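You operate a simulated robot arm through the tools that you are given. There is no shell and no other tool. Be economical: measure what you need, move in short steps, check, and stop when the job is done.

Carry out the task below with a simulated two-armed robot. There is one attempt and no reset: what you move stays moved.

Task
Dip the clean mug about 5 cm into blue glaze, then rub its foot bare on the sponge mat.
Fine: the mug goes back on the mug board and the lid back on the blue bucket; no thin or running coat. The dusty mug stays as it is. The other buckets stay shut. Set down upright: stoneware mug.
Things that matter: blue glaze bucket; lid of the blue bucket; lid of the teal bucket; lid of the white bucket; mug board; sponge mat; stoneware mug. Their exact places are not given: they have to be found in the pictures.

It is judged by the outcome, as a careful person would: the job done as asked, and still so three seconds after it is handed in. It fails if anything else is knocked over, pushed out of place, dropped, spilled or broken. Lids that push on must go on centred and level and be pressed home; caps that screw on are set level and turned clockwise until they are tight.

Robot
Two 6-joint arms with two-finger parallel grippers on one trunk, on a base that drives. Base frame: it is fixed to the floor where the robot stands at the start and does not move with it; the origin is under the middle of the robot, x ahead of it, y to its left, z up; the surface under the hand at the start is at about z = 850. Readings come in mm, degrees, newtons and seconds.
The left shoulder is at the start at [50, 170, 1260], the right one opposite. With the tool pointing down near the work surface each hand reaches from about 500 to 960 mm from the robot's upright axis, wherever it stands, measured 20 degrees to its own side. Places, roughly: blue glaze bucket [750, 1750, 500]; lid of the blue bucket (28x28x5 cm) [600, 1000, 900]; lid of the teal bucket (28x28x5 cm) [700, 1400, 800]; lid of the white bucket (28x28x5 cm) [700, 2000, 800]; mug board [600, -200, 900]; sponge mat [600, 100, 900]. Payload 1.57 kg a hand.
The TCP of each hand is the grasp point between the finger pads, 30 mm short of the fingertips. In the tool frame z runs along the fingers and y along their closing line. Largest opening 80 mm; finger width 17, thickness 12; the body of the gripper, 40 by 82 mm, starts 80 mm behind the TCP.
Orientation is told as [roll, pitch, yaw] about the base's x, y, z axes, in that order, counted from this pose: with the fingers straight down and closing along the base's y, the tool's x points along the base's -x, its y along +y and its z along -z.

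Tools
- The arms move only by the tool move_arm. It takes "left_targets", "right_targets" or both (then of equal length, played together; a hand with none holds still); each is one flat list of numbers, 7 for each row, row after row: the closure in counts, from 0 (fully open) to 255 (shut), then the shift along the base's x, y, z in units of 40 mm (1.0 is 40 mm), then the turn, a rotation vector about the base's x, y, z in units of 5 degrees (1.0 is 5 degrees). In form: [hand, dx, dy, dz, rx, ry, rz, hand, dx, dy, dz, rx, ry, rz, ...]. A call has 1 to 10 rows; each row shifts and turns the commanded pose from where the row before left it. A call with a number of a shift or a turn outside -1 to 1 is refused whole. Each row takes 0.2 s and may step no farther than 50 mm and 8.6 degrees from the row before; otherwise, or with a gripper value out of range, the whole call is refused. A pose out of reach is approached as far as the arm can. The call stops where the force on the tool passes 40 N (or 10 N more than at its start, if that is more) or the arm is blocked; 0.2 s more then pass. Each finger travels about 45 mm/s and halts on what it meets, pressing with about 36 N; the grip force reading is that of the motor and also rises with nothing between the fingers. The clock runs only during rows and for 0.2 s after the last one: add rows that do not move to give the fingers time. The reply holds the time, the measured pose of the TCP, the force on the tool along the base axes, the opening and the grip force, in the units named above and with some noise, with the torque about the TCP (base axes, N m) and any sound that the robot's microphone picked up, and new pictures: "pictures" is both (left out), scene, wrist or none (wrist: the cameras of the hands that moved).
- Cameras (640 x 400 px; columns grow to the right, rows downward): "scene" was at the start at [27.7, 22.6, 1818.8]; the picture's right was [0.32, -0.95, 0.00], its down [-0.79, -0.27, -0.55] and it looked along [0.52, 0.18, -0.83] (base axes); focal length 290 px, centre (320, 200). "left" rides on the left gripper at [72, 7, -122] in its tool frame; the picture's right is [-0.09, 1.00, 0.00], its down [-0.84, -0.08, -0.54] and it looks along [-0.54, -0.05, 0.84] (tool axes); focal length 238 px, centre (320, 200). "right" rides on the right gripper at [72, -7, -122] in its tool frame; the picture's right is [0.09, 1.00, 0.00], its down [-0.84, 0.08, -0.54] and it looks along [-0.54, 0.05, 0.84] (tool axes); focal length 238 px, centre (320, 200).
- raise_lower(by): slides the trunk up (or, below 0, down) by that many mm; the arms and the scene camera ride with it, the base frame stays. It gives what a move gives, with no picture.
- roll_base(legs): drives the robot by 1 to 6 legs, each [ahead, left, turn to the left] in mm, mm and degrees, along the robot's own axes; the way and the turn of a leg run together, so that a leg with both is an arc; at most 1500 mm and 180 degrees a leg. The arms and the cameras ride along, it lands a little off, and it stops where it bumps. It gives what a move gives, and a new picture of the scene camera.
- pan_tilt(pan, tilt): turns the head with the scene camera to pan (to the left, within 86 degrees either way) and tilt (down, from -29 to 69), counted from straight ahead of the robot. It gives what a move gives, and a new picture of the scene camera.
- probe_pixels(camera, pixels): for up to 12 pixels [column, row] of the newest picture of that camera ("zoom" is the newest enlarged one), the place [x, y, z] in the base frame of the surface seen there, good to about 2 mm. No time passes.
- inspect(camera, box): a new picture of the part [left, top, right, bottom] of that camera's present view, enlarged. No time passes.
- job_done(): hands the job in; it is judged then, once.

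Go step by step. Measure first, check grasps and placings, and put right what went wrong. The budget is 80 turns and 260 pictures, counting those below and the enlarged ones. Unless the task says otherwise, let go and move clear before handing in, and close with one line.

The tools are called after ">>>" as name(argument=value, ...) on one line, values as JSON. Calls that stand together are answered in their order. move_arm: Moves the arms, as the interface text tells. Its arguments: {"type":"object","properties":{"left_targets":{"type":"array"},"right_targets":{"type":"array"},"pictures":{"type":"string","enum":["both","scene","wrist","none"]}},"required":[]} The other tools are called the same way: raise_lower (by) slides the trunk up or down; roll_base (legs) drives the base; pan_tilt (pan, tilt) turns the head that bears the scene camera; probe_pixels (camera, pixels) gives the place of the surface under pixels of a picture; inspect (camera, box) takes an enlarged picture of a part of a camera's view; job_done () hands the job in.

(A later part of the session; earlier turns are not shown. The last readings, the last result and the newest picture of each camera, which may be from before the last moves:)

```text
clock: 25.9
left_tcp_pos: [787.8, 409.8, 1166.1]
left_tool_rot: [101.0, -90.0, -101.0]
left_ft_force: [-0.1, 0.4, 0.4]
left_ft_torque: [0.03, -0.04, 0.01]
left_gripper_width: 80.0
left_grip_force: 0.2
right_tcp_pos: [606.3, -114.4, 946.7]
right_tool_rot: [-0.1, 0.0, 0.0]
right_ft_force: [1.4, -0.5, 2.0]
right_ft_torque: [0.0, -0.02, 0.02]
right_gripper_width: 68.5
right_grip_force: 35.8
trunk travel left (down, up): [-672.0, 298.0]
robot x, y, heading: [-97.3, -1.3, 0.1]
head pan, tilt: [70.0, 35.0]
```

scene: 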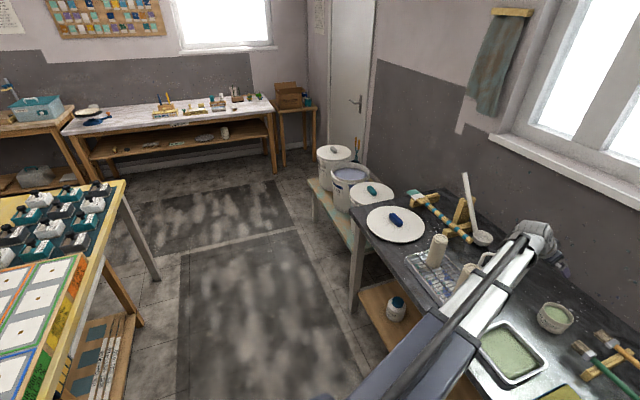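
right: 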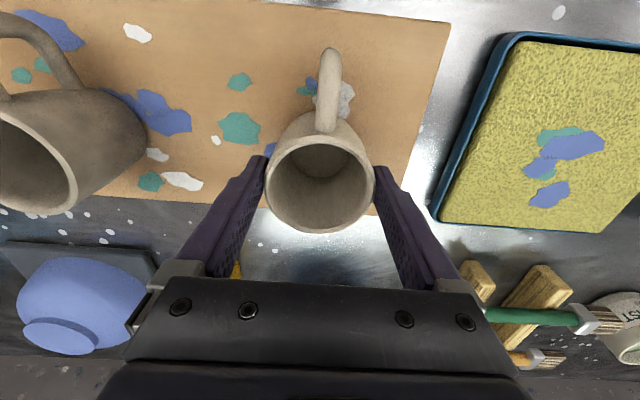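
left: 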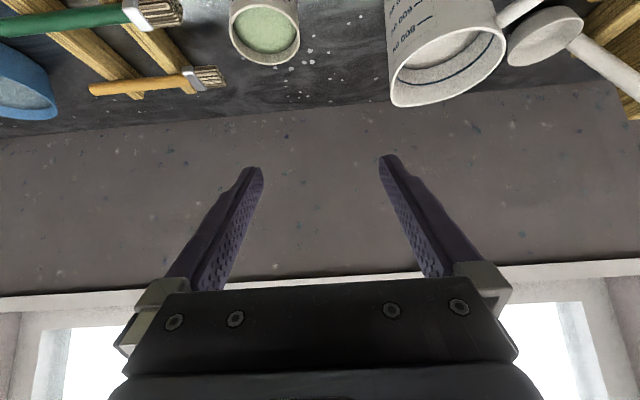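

Grip holds at 68.5 mm with 36 N. I'll lift the trunk 250 mm and check the tall items along the way left.

>>> raise_lower(by=250)

>>> move_arm(right_targets=[255, -0.7, -0.5, 0, 0, 0, 0, 255, -0.7, -0.5, 0, 0, 0, 0, 255, -0.7, -0.5, 0, 0, 0, 0], pictures="both")

>>> pan_tilt(pan=50, tilt=40)

```text
clock: 28.5
left_tcp_pos: [786.9, 408.8, 1416.3]
left_tool_rot: [61.4, -90.0, -61.4]
left_ft_force: [-1.0, -0.2, -0.3]
left_ft_torque: [0.02, 0.03, -0.01]
left_gripper_width: 80.2
left_grip_force: 0.1
right_tcp_pos: [605.8, -115.4, 1197.3]
right_tool_rot: [0.0, 0.0, 0.0]
right_ft_force: [0.6, 0.8, 0.3]
right_ft_torque: [-0.01, 0.0, 0.0]
right_gripper_width: 0.0
right_grip_force: 21.4
trunk travel left (down, up): [-922.0, 48.0]
robot x, y, heading: [-98.9, -3.1, -0.0]
head pan, tilt: [70.0, 35.0]
```

```text
clock: 29.3
left_tcp_pos: [787.0, 408.4, 1417.1]
left_tool_rot: [140.5, -90.0, -140.6]
left_ft_force: [0.6, 0.8, -1.0]
left_ft_torque: [0.02, 0.03, 0.02]
left_gripper_width: 79.9
left_grip_force: 0.1
right_tcp_pos: [520.4, -173.8, 1196.2]
right_tool_rot: [0.0, -0.1, 0.0]
right_ft_force: [-0.2, -0.3, -0.2]
right_ft_torque: [0.03, 0.0, 0.0]
right_gripper_width: 0.2
right_grip_force: 21.7
trunk travel left (down, up): [-922.0, 48.0]
robot x, y, heading: [-98.6, 3.5, -0.0]
head pan, tilt: [70.0, 35.0]
```

scene: 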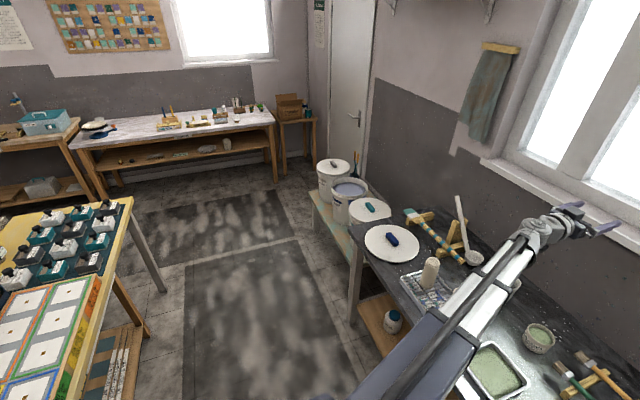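
right: 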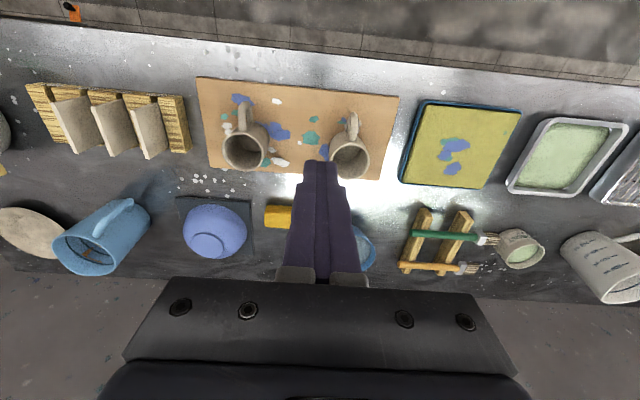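

```text
clock: 30.1
left_tcp_pos: [787.9, 408.1, 1416.4]
left_tool_rot: [109.1, -90.0, -109.1]
left_ft_force: [0.1, -0.4, -0.8]
left_ft_torque: [0.02, 0.01, -0.02]
left_gripper_width: 79.8
left_grip_force: 0.0
right_tcp_pos: [521.1, -174.6, 1196.2]
right_tool_rot: [0.0, 0.0, 0.0]
right_ft_force: [-0.1, -0.2, 0.1]
right_ft_torque: [-0.04, 0.01, 0.02]
right_gripper_width: 0.2
right_grip_force: 21.5
trunk travel left (down, up): [-922.0, 48.0]
robot x, y, heading: [-98.4, -0.4, -0.1]
head pan, tilt: [50.0, 40.0]
```

scene: 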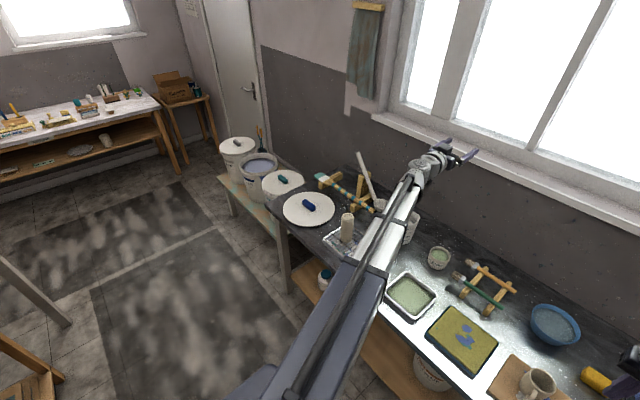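

The gripper reads 0.0: the mug slipped out as I lifted and is still standing on the board at about (350,155) in the wrist view. I'll look at it and measure its profile to find out why.

>>> pan_tilt(pan=-10, tilt=50)

>>> inspect(camera="right", box=[190, 80, 410, 190])

>>> probe_pixels(camera="right", pixels=[[329, 155], [370, 155], [350, 178], [349, 140], [352, 118], [355, 125], [225, 150]])

```text
clock: 31.4
left_tcp_pos: [786.9, 407.1, 1417.0]
left_tool_rot: [85.7, -90.0, -85.7]
left_ft_force: [0.6, 0.0, 0.7]
left_ft_torque: [0.03, 0.01, -0.03]
left_gripper_width: 80.0
left_grip_force: 0.0
right_tcp_pos: [522.0, -175.3, 1197.5]
right_tool_rot: [0.1, -0.1, 0.0]
right_ft_force: [-0.1, -1.0, -0.1]
right_ft_torque: [-0.01, 0.0, -0.01]
right_gripper_width: 0.0
right_grip_force: 21.1
trunk travel left (down, up): [-922.0, 48.0]
robot x, y, heading: [-97.9, -4.0, -0.2]
head pan, tilt: [-10.0, 50.0]
```

scene: 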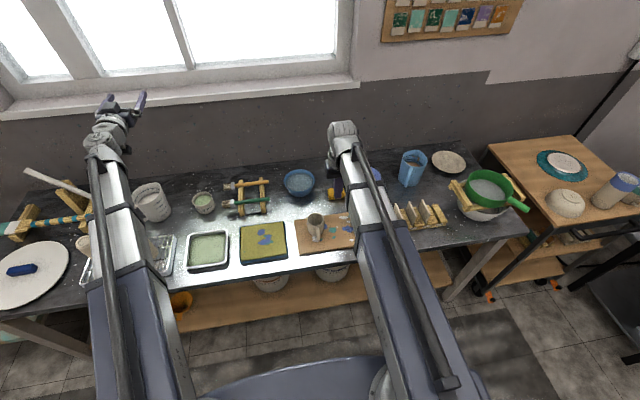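

```text
2.91 times, centred on (300, 135) of right
```

zoom: 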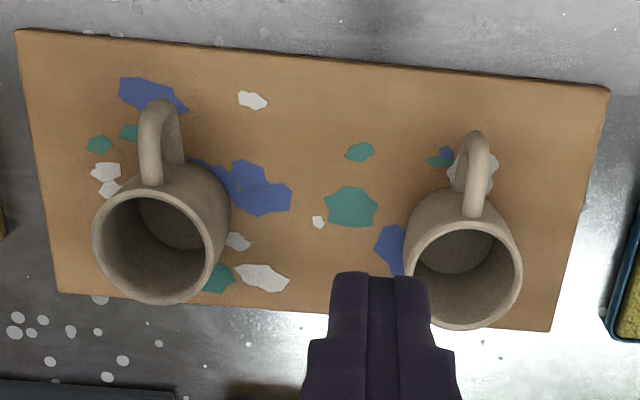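

```text
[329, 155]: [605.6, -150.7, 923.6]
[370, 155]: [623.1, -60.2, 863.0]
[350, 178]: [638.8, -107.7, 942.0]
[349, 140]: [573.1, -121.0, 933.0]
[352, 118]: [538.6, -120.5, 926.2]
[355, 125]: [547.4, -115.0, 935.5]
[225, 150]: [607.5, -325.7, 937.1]
```

The mug stands unharmed in its original spot. I'll measure the front wall profile at several heights.

>>> inspect(camera="scene", box=[296, 205, 336, 249])

>>> probe_pixels(camera="zoom", pixels=[[250, 150], [250, 165], [250, 180], [250, 195], [250, 210], [250, 225], [250, 240], [250, 255], [250, 270], [250, 285], [250, 300], [250, 315]])

```text
9.09 times, centred on (316, 227) of scene
```

zoom: 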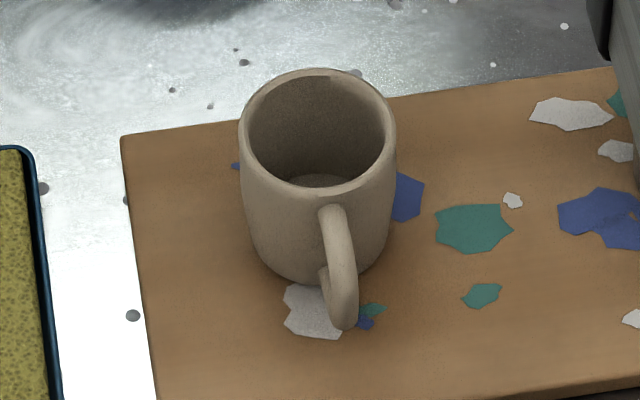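

```text
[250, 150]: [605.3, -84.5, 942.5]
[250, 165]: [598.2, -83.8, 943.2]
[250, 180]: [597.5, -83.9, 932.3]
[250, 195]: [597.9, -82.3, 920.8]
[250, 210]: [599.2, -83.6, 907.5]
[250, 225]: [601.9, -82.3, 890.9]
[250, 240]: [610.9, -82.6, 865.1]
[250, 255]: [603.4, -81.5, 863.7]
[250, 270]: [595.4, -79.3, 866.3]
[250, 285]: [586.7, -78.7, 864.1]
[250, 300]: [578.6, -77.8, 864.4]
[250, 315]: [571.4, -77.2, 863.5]
```

The wall is a plain upright cylinder, so only the fingertip ends had hold. I'll go back, grip deeper with the TCP below the rim, and test with a small lift.

>>> move_arm(right_targets=[0, 0.7, 0.5, 0, 0, 0, 0, 0, 0.7, 0.5, 0, 0, 0, 0, 0, 0.7, 0.48, 0, 0, 0, 0, 0, 0, 0, 0, 0, 0, 0, 0, 0, 0, 0, 0, 0, 0], pictures="none")

>>> raise_lower(by=-215)

>>> inspect(camera="right", box=[160, 20, 480, 220])

```text
clock: 32.6
left_tcp_pos: [788.8, 409.3, 1416.4]
left_tool_rot: [-1.9, -90.0, 2.0]
left_ft_force: [0.8, -1.0, -0.3]
left_ft_torque: [-0.03, -0.03, 0.0]
left_gripper_width: 80.2
left_grip_force: 0.0
right_tcp_pos: [603.4, -115.8, 1194.8]
right_tool_rot: [-0.1, 0.0, 0.0]
right_ft_force: [0.0, 0.7, 0.2]
right_ft_torque: [0.0, -0.02, 0.04]
right_gripper_width: 80.1
right_grip_force: 0.0
trunk travel left (down, up): [-922.0, 48.0]
robot x, y, heading: [-99.0, -1.6, -0.1]
head pan, tilt: [-10.0, 50.0]
```

```text
clock: 34.9
left_tcp_pos: [787.7, 410.0, 1201.3]
left_tool_rot: [112.7, -90.0, -112.6]
left_ft_force: [-0.3, -0.8, 0.8]
left_ft_torque: [0.02, 0.0, 0.01]
left_gripper_width: 80.0
left_grip_force: 0.1
right_tcp_pos: [605.0, -116.2, 981.1]
right_tool_rot: [0.1, 0.0, 0.0]
right_ft_force: [0.9, 0.5, -0.5]
right_ft_torque: [-0.02, 0.04, 0.02]
right_gripper_width: 79.9
right_grip_force: 0.1
trunk travel left (down, up): [-707.0, 263.0]
robot x, y, heading: [-98.3, -1.3, 0.2]
head pan, tilt: [-10.0, 50.0]
```

```text
2.00 times, centred on (320, 120) of right
```

zoom: 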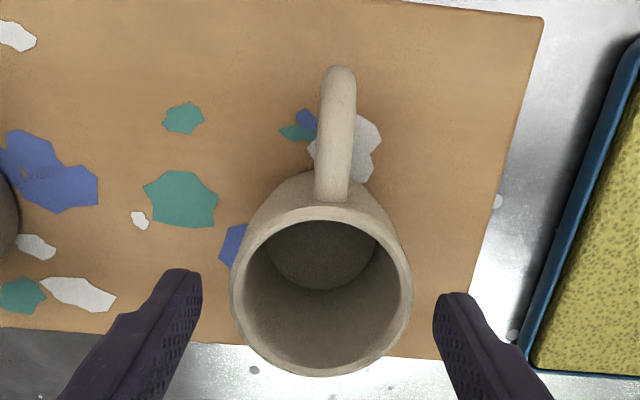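

Well centred again. I'll lower 46 mm, close, and lift only 8 mm as a test.

>>> raise_lower(by=-46)

>>> move_arm(right_targets=[255, 0, 0, 0, 0, 0, 0, 255, 0, 0, 0, 0, 0, 0, 255, 0, 0, 0, 0, 0, 0, 255, 0, 0, 0, 0, 0, 0, 255, 0, 0, 0, 0, 0, 0], pictures="none")

>>> raise_lower(by=8)

>>> move_arm(right_targets=[255, 0, 0, 0, 0, 0, 0], pictures="wrist")

```text
clock: 35.8
left_tcp_pos: [788.3, 409.0, 1156.1]
left_tool_rot: [129.5, -89.9, -129.4]
left_ft_force: [0.5, -0.4, -0.5]
left_ft_torque: [0.01, 0.02, 0.01]
left_gripper_width: 80.3
left_grip_force: 0.1
right_tcp_pos: [603.7, -114.6, 935.5]
right_tool_rot: [0.0, 0.0, 0.0]
right_ft_force: [0.3, -0.4, 0.6]
right_ft_torque: [-0.03, 0.01, 0.0]
right_gripper_width: 80.1
right_grip_force: 0.1
trunk travel left (down, up): [-661.0, 309.0]
robot x, y, heading: [-99.2, -0.1, 0.1]
head pan, tilt: [-10.0, 50.0]
```

```text
clock: 37.0
left_tcp_pos: [788.0, 409.3, 1155.1]
left_tool_rot: [151.0, -90.0, -150.9]
left_ft_force: [1.3, 0.7, 0.5]
left_ft_torque: [0.02, 0.0, -0.02]
left_gripper_width: 79.9
left_grip_force: 0.1
right_tcp_pos: [604.7, -114.9, 936.1]
right_tool_rot: [0.0, -0.1, 0.0]
right_ft_force: [-0.4, 1.7, 1.4]
right_ft_torque: [0.03, -0.02, -0.01]
right_gripper_width: 69.5
right_grip_force: 36.2
trunk travel left (down, up): [-661.0, 309.0]
robot x, y, heading: [-97.7, -0.1, 0.2]
head pan, tilt: [-10.0, 50.0]
```

```text
clock: 37.5
left_tcp_pos: [788.2, 409.3, 1164.1]
left_tool_rot: [25.5, -90.0, -25.5]
left_ft_force: [-0.5, -0.3, 0.9]
left_ft_torque: [0.01, 0.0, 0.0]
left_gripper_width: 80.3
left_grip_force: 0.2
right_tcp_pos: [605.4, -115.9, 942.6]
right_tool_rot: [0.1, 0.0, 0.0]
right_ft_force: [0.7, 0.3, -1.8]
right_ft_torque: [-0.02, 0.01, -0.03]
right_gripper_width: 69.0
right_grip_force: 36.3
trunk travel left (down, up): [-669.0, 301.0]
robot x, y, heading: [-97.1, 1.7, -0.0]
head pan, tilt: [-10.0, 50.0]
```

```text
clock: 37.9
left_tcp_pos: [787.9, 408.5, 1163.6]
left_tool_rot: [35.1, -90.0, -35.1]
left_ft_force: [0.6, 0.9, 0.3]
left_ft_torque: [0.0, 0.0, 0.03]
left_gripper_width: 80.1
left_grip_force: 0.1
right_tcp_pos: [604.7, -116.8, 943.7]
right_tool_rot: [0.0, 0.0, 0.0]
right_ft_force: [0.1, -0.8, -1.1]
right_ft_torque: [0.01, -0.03, -0.01]
right_gripper_width: 69.0
right_grip_force: 36.1
trunk travel left (down, up): [-669.0, 301.0]
robot x, y, heading: [-99.7, 3.9, -0.2]
head pan, tilt: [-10.0, 50.0]
```

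right: 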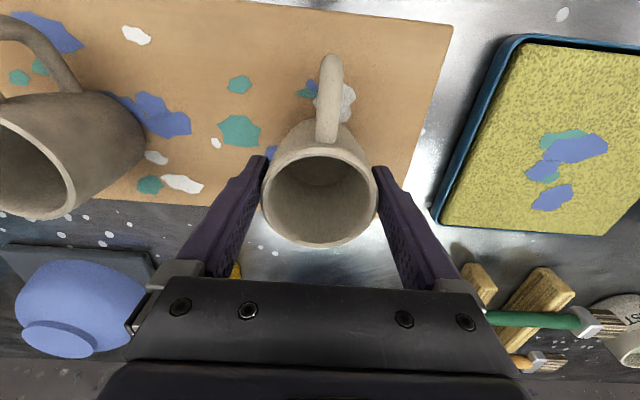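

Width went from 69.5 to 69.0, so it may be slipping. I'll check the rim height: about 951 if lifted, 943 if not.

>>> probe_pixels(camera="right", pixels=[[319, 241], [322, 246], [300, 237], [341, 238], [318, 150], [328, 60], [265, 195], [373, 190]])

>>> inspect(camera="right", box=[230, 40, 410, 260])

>>> inspect(camera="scene", box=[276, 170, 356, 249])

```text
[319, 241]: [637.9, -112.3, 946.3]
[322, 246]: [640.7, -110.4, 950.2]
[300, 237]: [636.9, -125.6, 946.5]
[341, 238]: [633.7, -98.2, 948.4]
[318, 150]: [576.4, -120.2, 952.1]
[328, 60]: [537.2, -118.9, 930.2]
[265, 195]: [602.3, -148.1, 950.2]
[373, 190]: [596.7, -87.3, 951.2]
```

```text
1.82 times, centred on (320, 150) of right
```

zoom: 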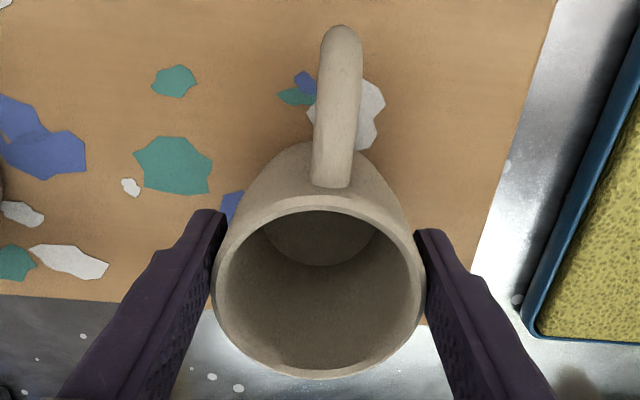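

```text
5.06 times, centred on (316, 210) of scene
```

zoom: 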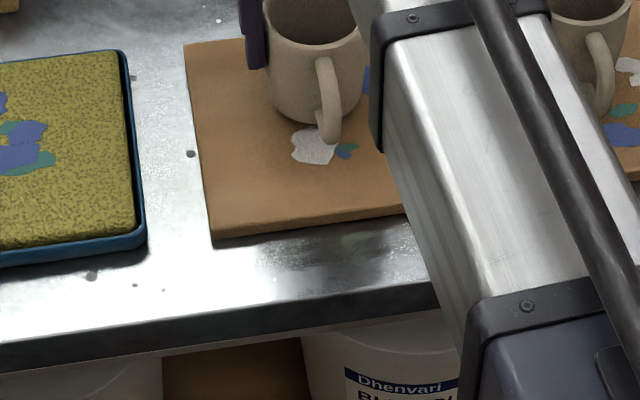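

The rim is near z 950, so it lifted. I'll raise 30 mm more and hold for two seconds to see if it creeps.

>>> raise_lower(by=30)

>>> move_arm(right_targets=[255, 0, 0, 0, 0, 0, 0, 255, 0, 0, 0, 0, 0, 0, 255, 0, 0, 0, 0, 0, 0, 255, 0, 0, 0, 0, 0, 0, 255, 0, 0, 0, 0, 0, 0, 255, 0, 0, 0, 0, 0, 0, 255, 0, 0, 0, 0, 0, 0, 255, 0, 0, 0, 0, 0, 0, 255, 0, 0, 0, 0, 0, 0, 255, 0, 0, 0, 0, 0, 0], pictures="wrist")

>>> probe_pixels(camera="right", pixels=[[319, 241], [322, 246], [300, 237], [341, 238], [318, 150], [328, 60], [265, 195], [373, 190]])

```text
clock: 38.7
left_tcp_pos: [788.2, 408.9, 1193.6]
left_tool_rot: [24.1, -90.0, -24.0]
left_ft_force: [0.0, 0.2, 0.4]
left_ft_torque: [0.04, -0.01, 0.03]
left_gripper_width: 79.9
left_grip_force: 0.0
right_tcp_pos: [604.2, -116.6, 972.8]
right_tool_rot: [0.0, 0.0, 0.0]
right_ft_force: [-0.3, 0.6, -2.3]
right_ft_torque: [-0.02, 0.04, -0.01]
right_gripper_width: 69.4
right_grip_force: 35.6
trunk travel left (down, up): [-699.0, 271.0]
robot x, y, heading: [-97.8, 0.2, -0.3]
head pan, tilt: [-10.0, 50.0]
```

```text
clock: 40.9
left_tcp_pos: [787.6, 408.9, 1192.7]
left_tool_rot: [49.0, -90.0, -48.9]
left_ft_force: [0.6, -0.5, 0.2]
left_ft_torque: [0.05, -0.01, 0.0]
left_gripper_width: 80.0
left_grip_force: 0.1
right_tcp_pos: [604.7, -115.1, 972.9]
right_tool_rot: [0.0, 0.1, 0.0]
right_ft_force: [0.5, 0.3, -2.6]
right_ft_torque: [-0.01, -0.04, 0.0]
right_gripper_width: 69.4
right_grip_force: 36.2
trunk travel left (down, up): [-699.0, 271.0]
robot x, y, heading: [-99.9, -0.3, 0.0]
head pan, tilt: [-10.0, 50.0]
```

right: 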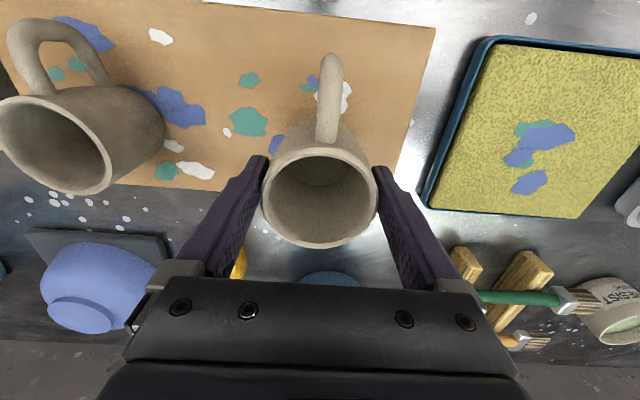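

```text
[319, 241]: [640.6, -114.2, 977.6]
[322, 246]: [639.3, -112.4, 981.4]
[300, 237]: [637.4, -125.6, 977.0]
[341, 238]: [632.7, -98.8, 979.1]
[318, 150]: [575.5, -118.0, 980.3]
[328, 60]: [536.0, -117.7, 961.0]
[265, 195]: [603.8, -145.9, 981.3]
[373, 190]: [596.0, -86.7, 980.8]
```

Rim at ≈981 and steady, so the grip holds; the foot is 72 mm below the TCP. I'll raise to travel height and check the ladle height.

>>> raise_lower(by=230)

>>> move_arm(right_targets=[255, -0.5, -0.5, 0, 0, 0, 0, 255, -0.5, -0.5, 0, 0, 0, 0, 255, -0.5, -0.5, 0, 0, 0, 0, 255, -0.5, -0.5, 0, 0, 0, 0], pictures="scene")

>>> probe_pixels(camera="scene", pixels=[[28, 175], [35, 178], [60, 190], [150, 190]])

```text
clock: 43.3
left_tcp_pos: [786.8, 408.2, 1423.5]
left_tool_rot: [33.8, -90.1, -33.8]
left_ft_force: [0.1, 0.3, 0.8]
left_ft_torque: [0.01, 0.02, -0.01]
left_gripper_width: 79.9
left_grip_force: 0.1
right_tcp_pos: [604.8, -116.3, 1203.2]
right_tool_rot: [0.0, 0.0, -0.1]
right_ft_force: [-0.3, -0.8, -0.9]
right_ft_torque: [0.01, 0.02, 0.03]
right_gripper_width: 69.1
right_grip_force: 36.0
trunk travel left (down, up): [-929.0, 41.0]
robot x, y, heading: [-103.2, 0.9, -0.3]
head pan, tilt: [-10.0, 50.0]
```

```text
clock: 44.3
left_tcp_pos: [786.6, 409.1, 1423.5]
left_tool_rot: [118.6, -90.1, -118.6]
left_ft_force: [0.7, -0.2, -0.7]
left_ft_torque: [0.0, 0.02, 0.01]
left_gripper_width: 79.9
left_grip_force: 0.0
right_tcp_pos: [524.4, -195.8, 1203.6]
right_tool_rot: [0.1, 0.0, 0.0]
right_ft_force: [0.6, 0.3, -0.9]
right_ft_torque: [-0.01, -0.02, -0.03]
right_gripper_width: 69.1
right_grip_force: 36.3
trunk travel left (down, up): [-929.0, 41.0]
robot x, y, heading: [-97.2, -2.8, 0.3]
head pan, tilt: [-10.0, 50.0]
```

scene: 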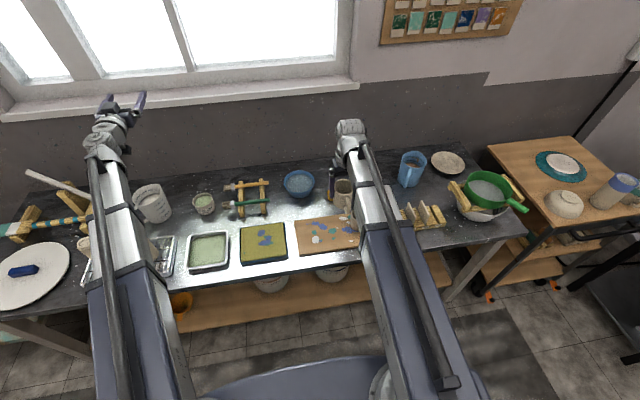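

```text
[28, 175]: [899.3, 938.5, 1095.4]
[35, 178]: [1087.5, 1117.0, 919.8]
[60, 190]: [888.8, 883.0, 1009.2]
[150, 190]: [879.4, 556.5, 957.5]
```

The ladle top (z 1095, x 899) is clear of the path. Before driving, I'll measure the side table on the left.

>>> pan_tilt(pan=84, tilt=45)

>>> probe_pixels(camera="scene", pixels=[[230, 180], [240, 260], [150, 200], [200, 300], [220, 390], [320, 380], [350, 390], [400, 390], [300, 200], [250, 120]])

```text
clock: 46.0
left_tcp_pos: [787.6, 409.5, 1423.9]
left_tool_rot: [53.2, -90.0, -53.1]
left_ft_force: [-0.3, -1.0, -0.4]
left_ft_torque: [0.0, -0.01, 0.01]
left_gripper_width: 80.1
left_grip_force: 0.1
right_tcp_pos: [526.9, -195.7, 1204.8]
right_tool_rot: [0.0, 0.0, 0.0]
right_ft_force: [-0.2, -0.3, -2.4]
right_ft_torque: [0.0, -0.03, 0.0]
right_gripper_width: 68.8
right_grip_force: 36.7
trunk travel left (down, up): [-929.0, 41.0]
robot x, y, heading: [-99.3, -2.7, -0.2]
head pan, tilt: [84.0, 45.0]
```

scene: 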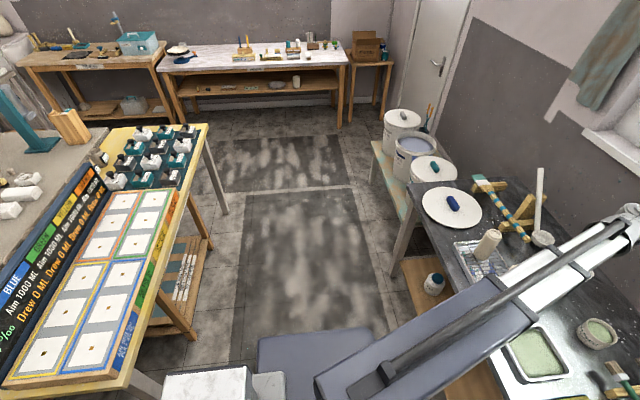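

```text
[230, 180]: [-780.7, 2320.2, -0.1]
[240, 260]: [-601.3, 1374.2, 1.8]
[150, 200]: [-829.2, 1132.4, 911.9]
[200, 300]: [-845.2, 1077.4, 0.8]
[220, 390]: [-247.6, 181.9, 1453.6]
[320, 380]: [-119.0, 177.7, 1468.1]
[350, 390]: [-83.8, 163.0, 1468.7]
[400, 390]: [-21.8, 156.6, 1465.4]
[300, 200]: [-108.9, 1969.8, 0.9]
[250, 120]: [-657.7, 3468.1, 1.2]
```

The side table edge is at x≈-780, so the lane is clear. Driving left 2000 mm in two legs.

>>> roll_base(legs=[[0, 1000, 0], [0, 1000, 0]])

>>> pan_tilt(pan=-10, tilt=55)

```text
clock: 55.9
left_tcp_pos: [749.0, 2420.0, 1422.6]
left_tool_rot: [-57.5, -90.0, 58.6]
left_ft_force: [-0.3, 0.2, 1.0]
left_ft_torque: [-0.03, 0.01, -0.03]
left_gripper_width: 80.0
left_grip_force: 0.1
right_tcp_pos: [497.8, 1809.4, 1202.4]
right_tool_rot: [0.0, 0.0, 1.1]
right_ft_force: [-1.3, -0.3, -1.2]
right_ft_torque: [-0.04, 0.02, -0.01]
right_gripper_width: 69.1
right_grip_force: 35.6
trunk travel left (down, up): [-929.0, 41.0]
robot x, y, heading: [-131.4, 1988.9, 1.0]
head pan, tilt: [84.0, 45.0]
```

scene: 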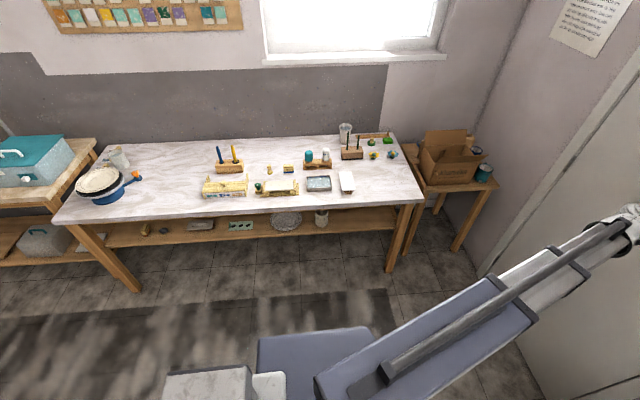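

```text
clock: 57.6
left_tcp_pos: [749.2, 2419.4, 1423.0]
left_tool_rot: [60.7, -90.1, -59.5]
left_ft_force: [0.1, 0.4, -0.8]
left_ft_torque: [0.01, -0.01, 0.0]
left_gripper_width: 80.1
left_grip_force: 0.1
right_tcp_pos: [497.6, 1808.8, 1203.1]
right_tool_rot: [0.0, 0.1, 1.1]
right_ft_force: [0.4, 0.7, -0.9]
right_ft_torque: [-0.01, 0.0, -0.01]
right_gripper_width: 69.5
right_grip_force: 36.2
trunk travel left (down, up): [-929.0, 41.0]
robot x, y, heading: [-129.5, 1993.3, 1.0]
head pan, tilt: [-10.0, 55.0]
```

scene: 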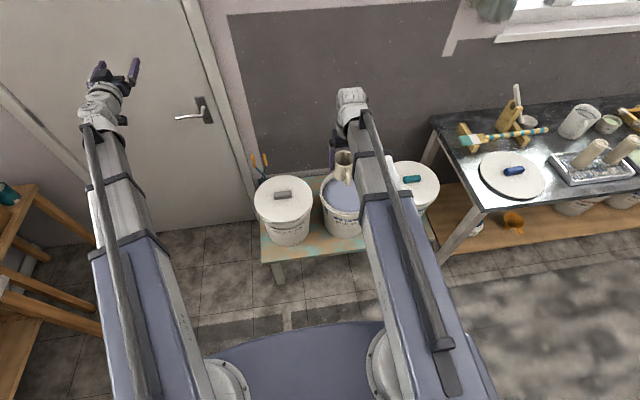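

Mug still held and the bucket is in view at (342,205). I'll zoom in, read labels, and measure the rim.

>>> inspect(camera="scene", box=[240, 140, 450, 270])

>>> inspect(camera="right", box=[0, 0, 640, 400])

>>> inspect(camera="left", box=[0, 0, 640, 400])

```text
3.05 times, centred on (345, 205) of scene
```

zoom: 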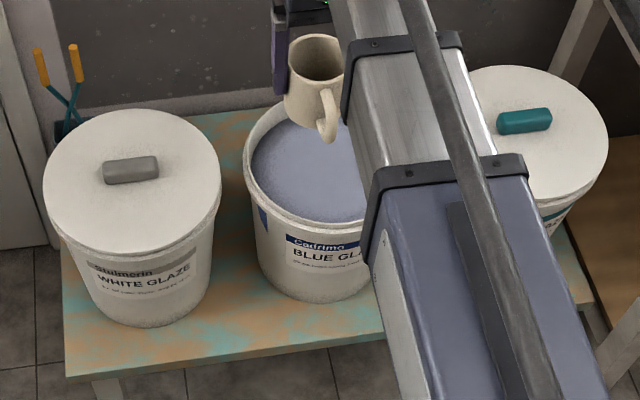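

```text
1.00 times, centred on (320, 200) of right (not enlarged: the box is as wide or as high as the picture)
```

zoom: 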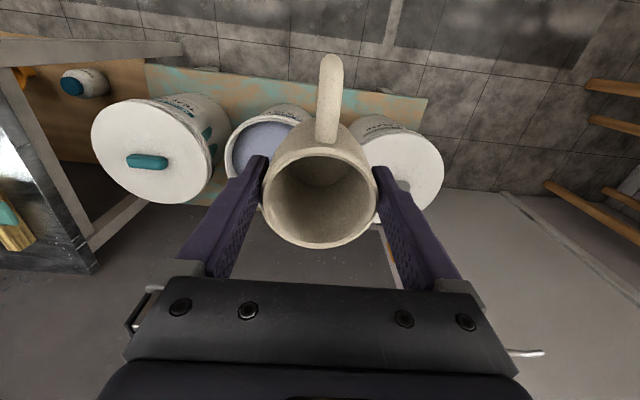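

```text
1.00 times, centred on (320, 200) of left (not enlarged: the box is as wide or as high as the picture)
```

zoom: 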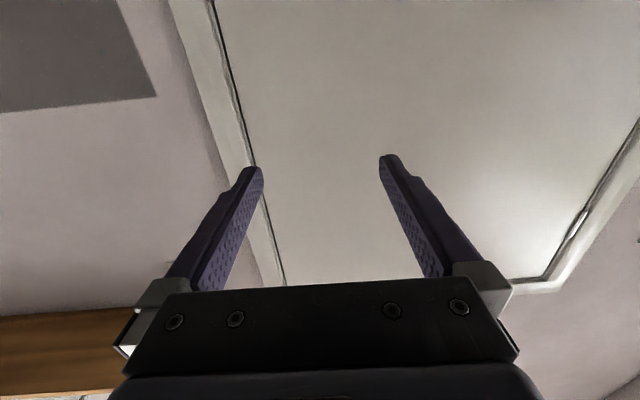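

The label may carry dipping advice; I'll zoom on it and measure the rim and glaze.

>>> inspect(camera="scene", box=[328, 212, 368, 232])

>>> probe_pixels(camera="scene", pixels=[[322, 188], [321, 200], [327, 208], [340, 213], [355, 214], [322, 192], [330, 200], [340, 200], [325, 180], [341, 175], [328, 170], [350, 205]])

>>> inspect(camera="scene", box=[262, 200, 312, 250])

```text
16.00 times, centred on (348, 222) of scene
```

zoom: 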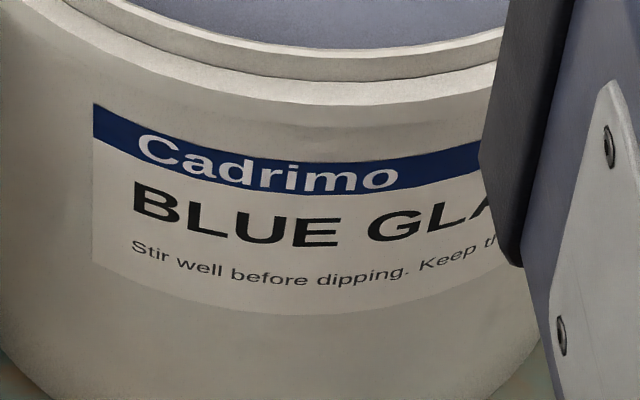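

```text
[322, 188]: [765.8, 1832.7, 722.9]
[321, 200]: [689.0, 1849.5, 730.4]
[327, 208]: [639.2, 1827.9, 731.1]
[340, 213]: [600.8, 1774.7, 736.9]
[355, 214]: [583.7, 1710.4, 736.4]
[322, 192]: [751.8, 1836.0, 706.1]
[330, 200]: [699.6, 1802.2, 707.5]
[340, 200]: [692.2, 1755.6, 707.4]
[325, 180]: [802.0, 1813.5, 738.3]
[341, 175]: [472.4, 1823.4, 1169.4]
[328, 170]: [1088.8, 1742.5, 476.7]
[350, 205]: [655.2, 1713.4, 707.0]
```

```text
8.00 times, centred on (287, 225) of scene
```

zoom: 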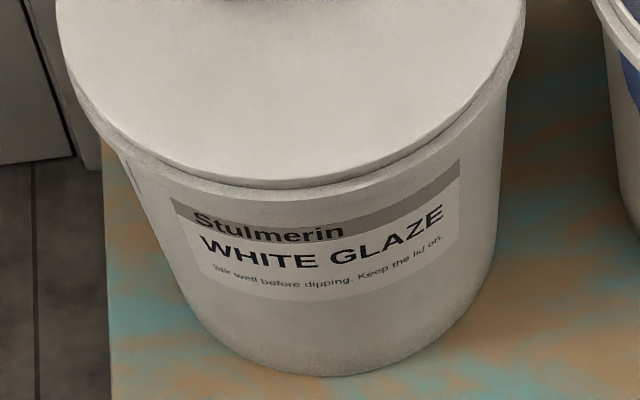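

The label says "Stir well before dipping. Keep the lid on." No stirrer is among the listed things, so I'll control the coat by dip time. The bucket centre fits (718,1713) and the glaze is at z 707; I'll move the mug over it.

>>> move_arm(right_targets=[255, 0.96, -0.4, 0, 0, 0, 0, 255, 0.96, -0.4, 0, 0, 0, 0, 255, 0.96, -0.4, 0, 0, 0, 0, 255, 0.96, -0.4, 0, 0, 0, 0, 255, 0.96, -0.4, 0, 0, 0, 0, 255, 0.96, -0.4, 0, 0, 0, 0, 255, 0, 0, 0, 0, 0, 0], pictures="both")

```text
clock: 59.2
left_tcp_pos: [747.2, 2418.4, 1424.1]
left_tool_rot: [-178.3, -90.0, 179.6]
left_ft_force: [0.1, -0.9, -0.5]
left_ft_torque: [0.01, 0.01, 0.0]
left_gripper_width: 80.1
left_grip_force: 0.0
right_tcp_pos: [730.2, 1713.7, 1203.2]
right_tool_rot: [0.1, 0.1, 1.0]
right_ft_force: [0.7, 0.6, -2.1]
right_ft_torque: [0.01, -0.04, 0.04]
right_gripper_width: 69.3
right_grip_force: 36.0
trunk travel left (down, up): [-929.0, 41.0]
robot x, y, heading: [-127.8, 1993.4, 1.1]
head pan, tilt: [-10.0, 55.0]
```

scene: 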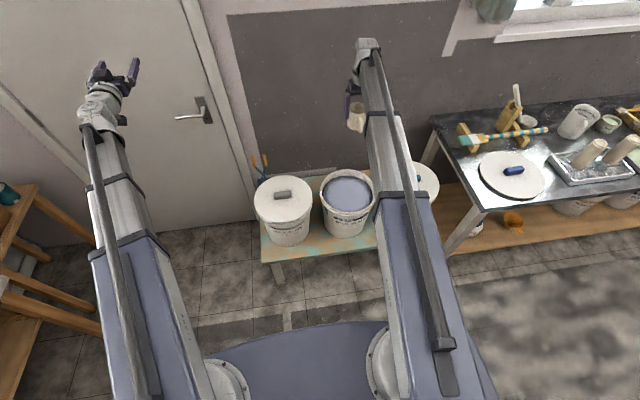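
right: 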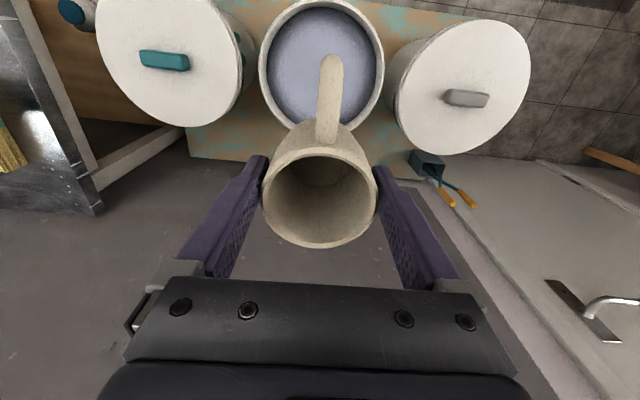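

Now the whole bucket is visible, so I'll refine its centre, the glaze level and the lid geometry.

>>> inspect(camera="scene", box=[308, 160, 388, 240])

>>> probe_pixels(camera="zoom", pixels=[[180, 120], [455, 130], [320, 62], [330, 228], [200, 190], [450, 200], [220, 85], [430, 85], [320, 150], [250, 220], [410, 220], [320, 340]])

```text
5.00 times, centred on (348, 200) of scene
```

zoom: 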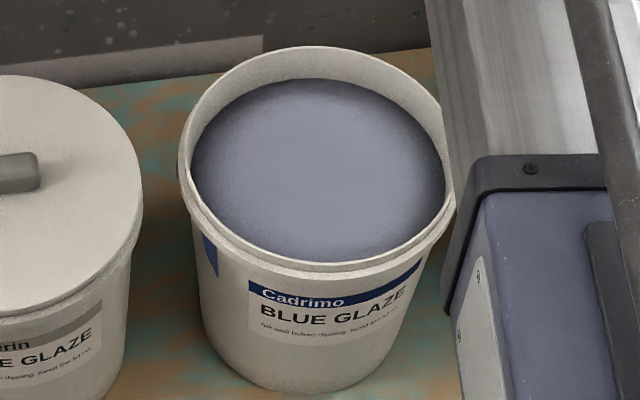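

```text
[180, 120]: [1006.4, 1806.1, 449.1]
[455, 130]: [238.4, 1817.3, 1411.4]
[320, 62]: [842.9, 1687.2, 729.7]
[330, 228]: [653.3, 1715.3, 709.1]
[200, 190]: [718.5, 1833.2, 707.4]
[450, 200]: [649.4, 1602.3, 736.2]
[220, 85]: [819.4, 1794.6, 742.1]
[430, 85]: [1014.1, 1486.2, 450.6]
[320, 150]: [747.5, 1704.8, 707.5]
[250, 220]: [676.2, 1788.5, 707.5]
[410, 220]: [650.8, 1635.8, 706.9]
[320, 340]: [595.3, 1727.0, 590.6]
```

Centre confirmed near (718,1712), glaze z 707. I'll lower 400 mm so the foot hovers about 24 mm above the glaze and check clearance.

>>> raise_lower(by=-400)

>>> move_arm(right_targets=[255, 0, 0, 0, 0, 0, 0], pictures="both")

>>> probe_pixels(camera="right", pixels=[[319, 246], [265, 195], [373, 190], [318, 150], [328, 60], [340, 90]])

```text
clock: 63.0
left_tcp_pos: [748.3, 2419.0, 1022.7]
left_tool_rot: [62.0, -90.0, -60.7]
left_ft_force: [-0.8, 0.6, -0.5]
left_ft_torque: [-0.02, 0.03, -0.02]
left_gripper_width: 80.1
left_grip_force: 0.1
right_tcp_pos: [730.8, 1713.1, 803.4]
right_tool_rot: [0.0, 0.0, 1.0]
right_ft_force: [0.3, -0.3, -2.0]
right_ft_torque: [0.0, -0.01, 0.0]
right_gripper_width: 69.2
right_grip_force: 36.4
trunk travel left (down, up): [-529.0, 441.0]
robot x, y, heading: [-131.2, 1993.3, 1.5]
head pan, tilt: [-10.0, 55.0]
```

```text
clock: 63.5
left_tcp_pos: [748.7, 2418.6, 1023.2]
left_tool_rot: [51.9, -90.0, -50.8]
left_ft_force: [-0.1, -0.1, 0.1]
left_ft_torque: [0.01, 0.0, 0.0]
left_gripper_width: 80.0
left_grip_force: 0.0
right_tcp_pos: [730.2, 1713.1, 804.0]
right_tool_rot: [0.0, 0.1, 1.0]
right_ft_force: [-0.7, -0.4, -1.3]
right_ft_torque: [-0.02, -0.02, -0.01]
right_gripper_width: 69.1
right_grip_force: 35.7
trunk travel left (down, up): [-529.0, 441.0]
robot x, y, heading: [-130.0, 1991.4, 1.3]
head pan, tilt: [-10.0, 55.0]
```

scene: 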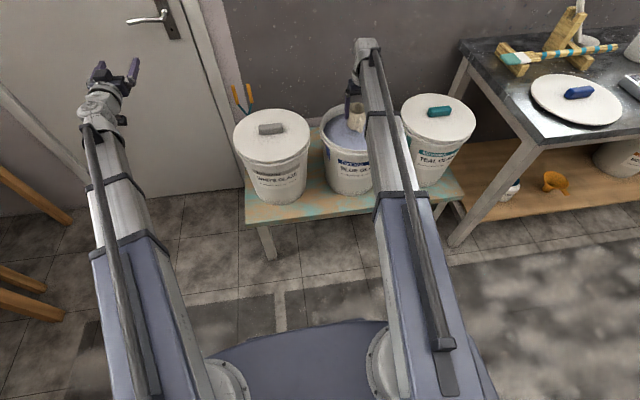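
right: 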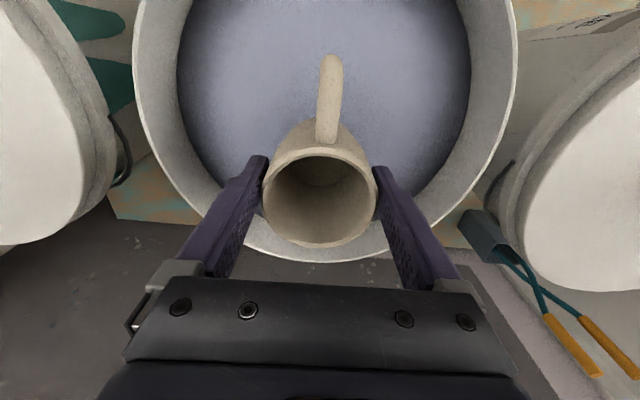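

```text
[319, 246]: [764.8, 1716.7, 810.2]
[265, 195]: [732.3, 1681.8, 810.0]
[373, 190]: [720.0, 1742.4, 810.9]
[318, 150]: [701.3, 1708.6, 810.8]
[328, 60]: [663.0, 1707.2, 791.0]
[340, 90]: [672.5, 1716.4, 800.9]
```

Foot hovers at ≈731 with the mug inside the rim. Now the dip: down 72 mm (≈48 mm deep), hold about 2.2 s, then up 100 mm.

>>> raise_lower(by=-72)

>>> move_arm(right_targets=[255, 0, 0, 0, 0, 0, 0, 255, 0, 0, 0, 0, 0, 0, 255, 0, 0, 0, 0, 0, 0, 255, 0, 0, 0, 0, 0, 0, 255, 0, 0, 0, 0, 0, 0, 255, 0, 0, 0, 0, 0, 0, 255, 0, 0, 0, 0, 0, 0, 255, 0, 0, 0, 0, 0, 0, 255, 0, 0, 0, 0, 0, 0], pictures="wrist")

>>> raise_lower(by=80)

>>> inspect(camera="scene", box=[310, 70, 390, 200])

>>> inspect(camera="right", box=[220, 30, 420, 260])

```text
clock: 64.5
left_tcp_pos: [749.2, 2419.6, 951.1]
left_tool_rot: [77.8, -90.0, -76.6]
left_ft_force: [-0.4, 0.2, 1.3]
left_ft_torque: [-0.01, 0.0, -0.03]
left_gripper_width: 79.7
left_grip_force: 0.1
right_tcp_pos: [731.8, 1713.0, 731.5]
right_tool_rot: [0.0, 0.0, 1.0]
right_ft_force: [-0.2, 0.9, -1.0]
right_ft_torque: [-0.01, 0.0, -0.01]
right_gripper_width: 69.1
right_grip_force: 35.9
trunk travel left (down, up): [-457.0, 513.0]
robot x, y, heading: [-125.8, 1994.8, 1.0]
head pan, tilt: [-10.0, 55.0]
```

```text
clock: 66.5
left_tcp_pos: [749.2, 2418.8, 951.1]
left_tool_rot: [53.9, -90.1, -52.5]
left_ft_force: [-0.6, 0.1, 1.0]
left_ft_torque: [0.02, 0.0, 0.02]
left_gripper_width: 80.1
left_grip_force: 0.1
right_tcp_pos: [732.3, 1713.6, 731.4]
right_tool_rot: [0.0, 0.1, 1.0]
right_ft_force: [-0.7, -0.1, -1.6]
right_ft_torque: [-0.01, 0.01, -0.02]
right_gripper_width: 69.1
right_grip_force: 35.6
trunk travel left (down, up): [-457.0, 513.0]
robot x, y, heading: [-131.1, 1990.5, 1.3]
head pan, tilt: [-10.0, 55.0]
```

right: 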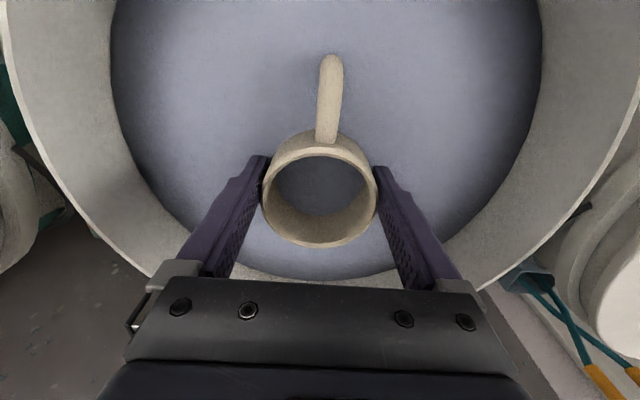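

```text
clock: 67.7
left_tcp_pos: [749.8, 2420.0, 1031.5]
left_tool_rot: [32.0, -90.0, -30.8]
left_ft_force: [0.7, 0.3, 0.0]
left_ft_torque: [0.01, 0.0, 0.0]
left_gripper_width: 80.0
left_grip_force: 0.1
right_tcp_pos: [730.9, 1712.7, 810.8]
right_tool_rot: [-0.1, 0.0, 1.0]
right_ft_force: [0.4, 0.4, -1.6]
right_ft_torque: [0.0, 0.0, 0.0]
right_gripper_width: 69.2
right_grip_force: 36.2
trunk travel left (down, up): [-537.0, 433.0]
robot x, y, heading: [-130.1, 1992.3, 0.9]
head pan, tilt: [-10.0, 55.0]
```

```text
3.08 times, centred on (350, 135) of scene
```

zoom: 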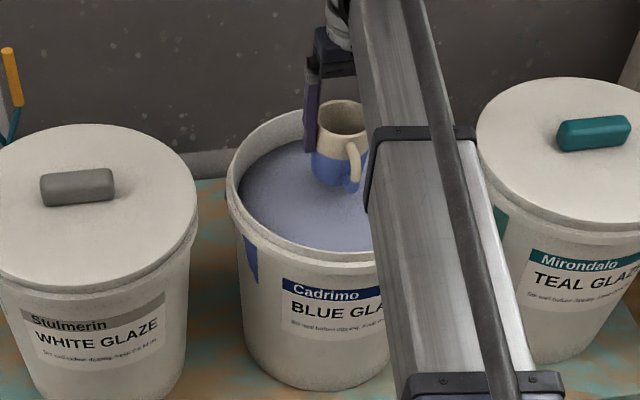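

```text
1.74 times, centred on (320, 145) of right
```

zoom: 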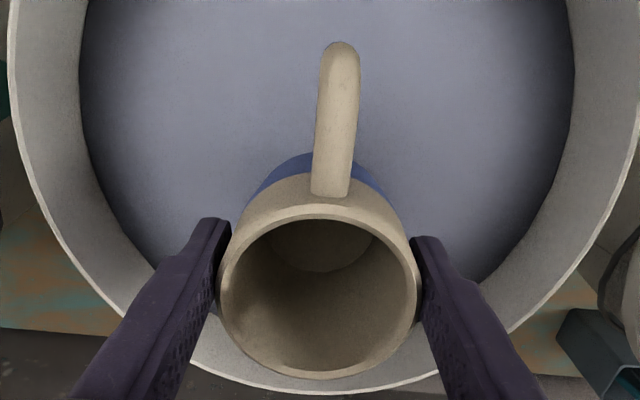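

The lower part of the mug is evenly blue. I'll let it drain a few seconds over the bucket and look at the coat closely.

>>> move_arm(right_targets=[255, 0, 0, 0, 0, 0, 0, 255, 0, 0, 0, 0, 0, 0, 255, 0, 0, 0, 0, 0, 0, 255, 0, 0, 0, 0, 0, 0, 255, 0, 0, 0, 0, 0, 0, 255, 0, 0, 0, 0, 0, 0, 255, 0, 0, 0, 0, 0, 0, 255, 0, 0, 0, 0, 0, 0, 255, 0, 0, 0, 0, 0, 0, 255, 0, 0, 0, 0, 0, 0], pictures="none")

>>> move_arm(right_targets=[255, 0, 0, 0, 0, 0, 0, 255, 0, 0, 0, 0, 0, 0, 255, 0, 0, 0, 0, 0, 0, 255, 0, 0, 0, 0, 0, 0, 255, 0, 0, 0, 0, 0, 0, 255, 0, 0, 0, 0, 0, 0, 255, 0, 0, 0, 0, 0, 0, 255, 0, 0, 0, 0, 0, 0, 255, 0, 0, 0, 0, 0, 0, 255, 0, 0, 0, 0, 0, 0], pictures="none")

>>> inspect(camera="scene", box=[336, 84, 366, 124])

```text
clock: 69.9
left_tcp_pos: [748.6, 2419.4, 1031.0]
left_tool_rot: [50.5, -90.1, -49.3]
left_ft_force: [0.0, -0.1, -0.7]
left_ft_torque: [0.02, -0.03, 0.0]
left_gripper_width: 79.9
left_grip_force: 0.1
right_tcp_pos: [730.8, 1711.8, 811.5]
right_tool_rot: [0.0, 0.0, 1.1]
right_ft_force: [0.0, -0.1, -1.5]
right_ft_torque: [0.01, 0.01, -0.02]
right_gripper_width: 69.0
right_grip_force: 35.7
trunk travel left (down, up): [-537.0, 433.0]
robot x, y, heading: [-129.0, 1992.3, 1.5]
head pan, tilt: [-10.0, 55.0]
```

```text
clock: 72.1
left_tcp_pos: [750.0, 2419.4, 1031.1]
left_tool_rot: [53.6, -89.9, -52.4]
left_ft_force: [0.0, 0.0, -0.8]
left_ft_torque: [0.02, -0.01, 0.01]
left_gripper_width: 79.9
left_grip_force: 0.1
right_tcp_pos: [730.8, 1713.3, 810.5]
right_tool_rot: [0.0, 0.1, 1.1]
right_ft_force: [0.0, -0.2, -1.7]
right_ft_torque: [-0.01, 0.0, 0.02]
right_gripper_width: 69.1
right_grip_force: 35.9
trunk travel left (down, up): [-537.0, 433.0]
robot x, y, heading: [-129.0, 1992.6, 1.2]
head pan, tilt: [-10.0, 55.0]
```

```text
10.00 times, centred on (351, 104) of scene
```

zoom: 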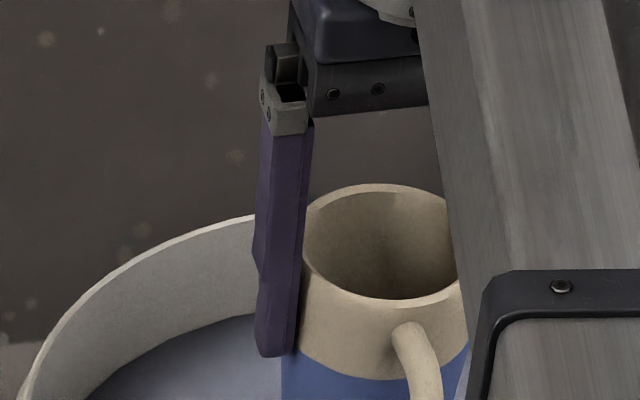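

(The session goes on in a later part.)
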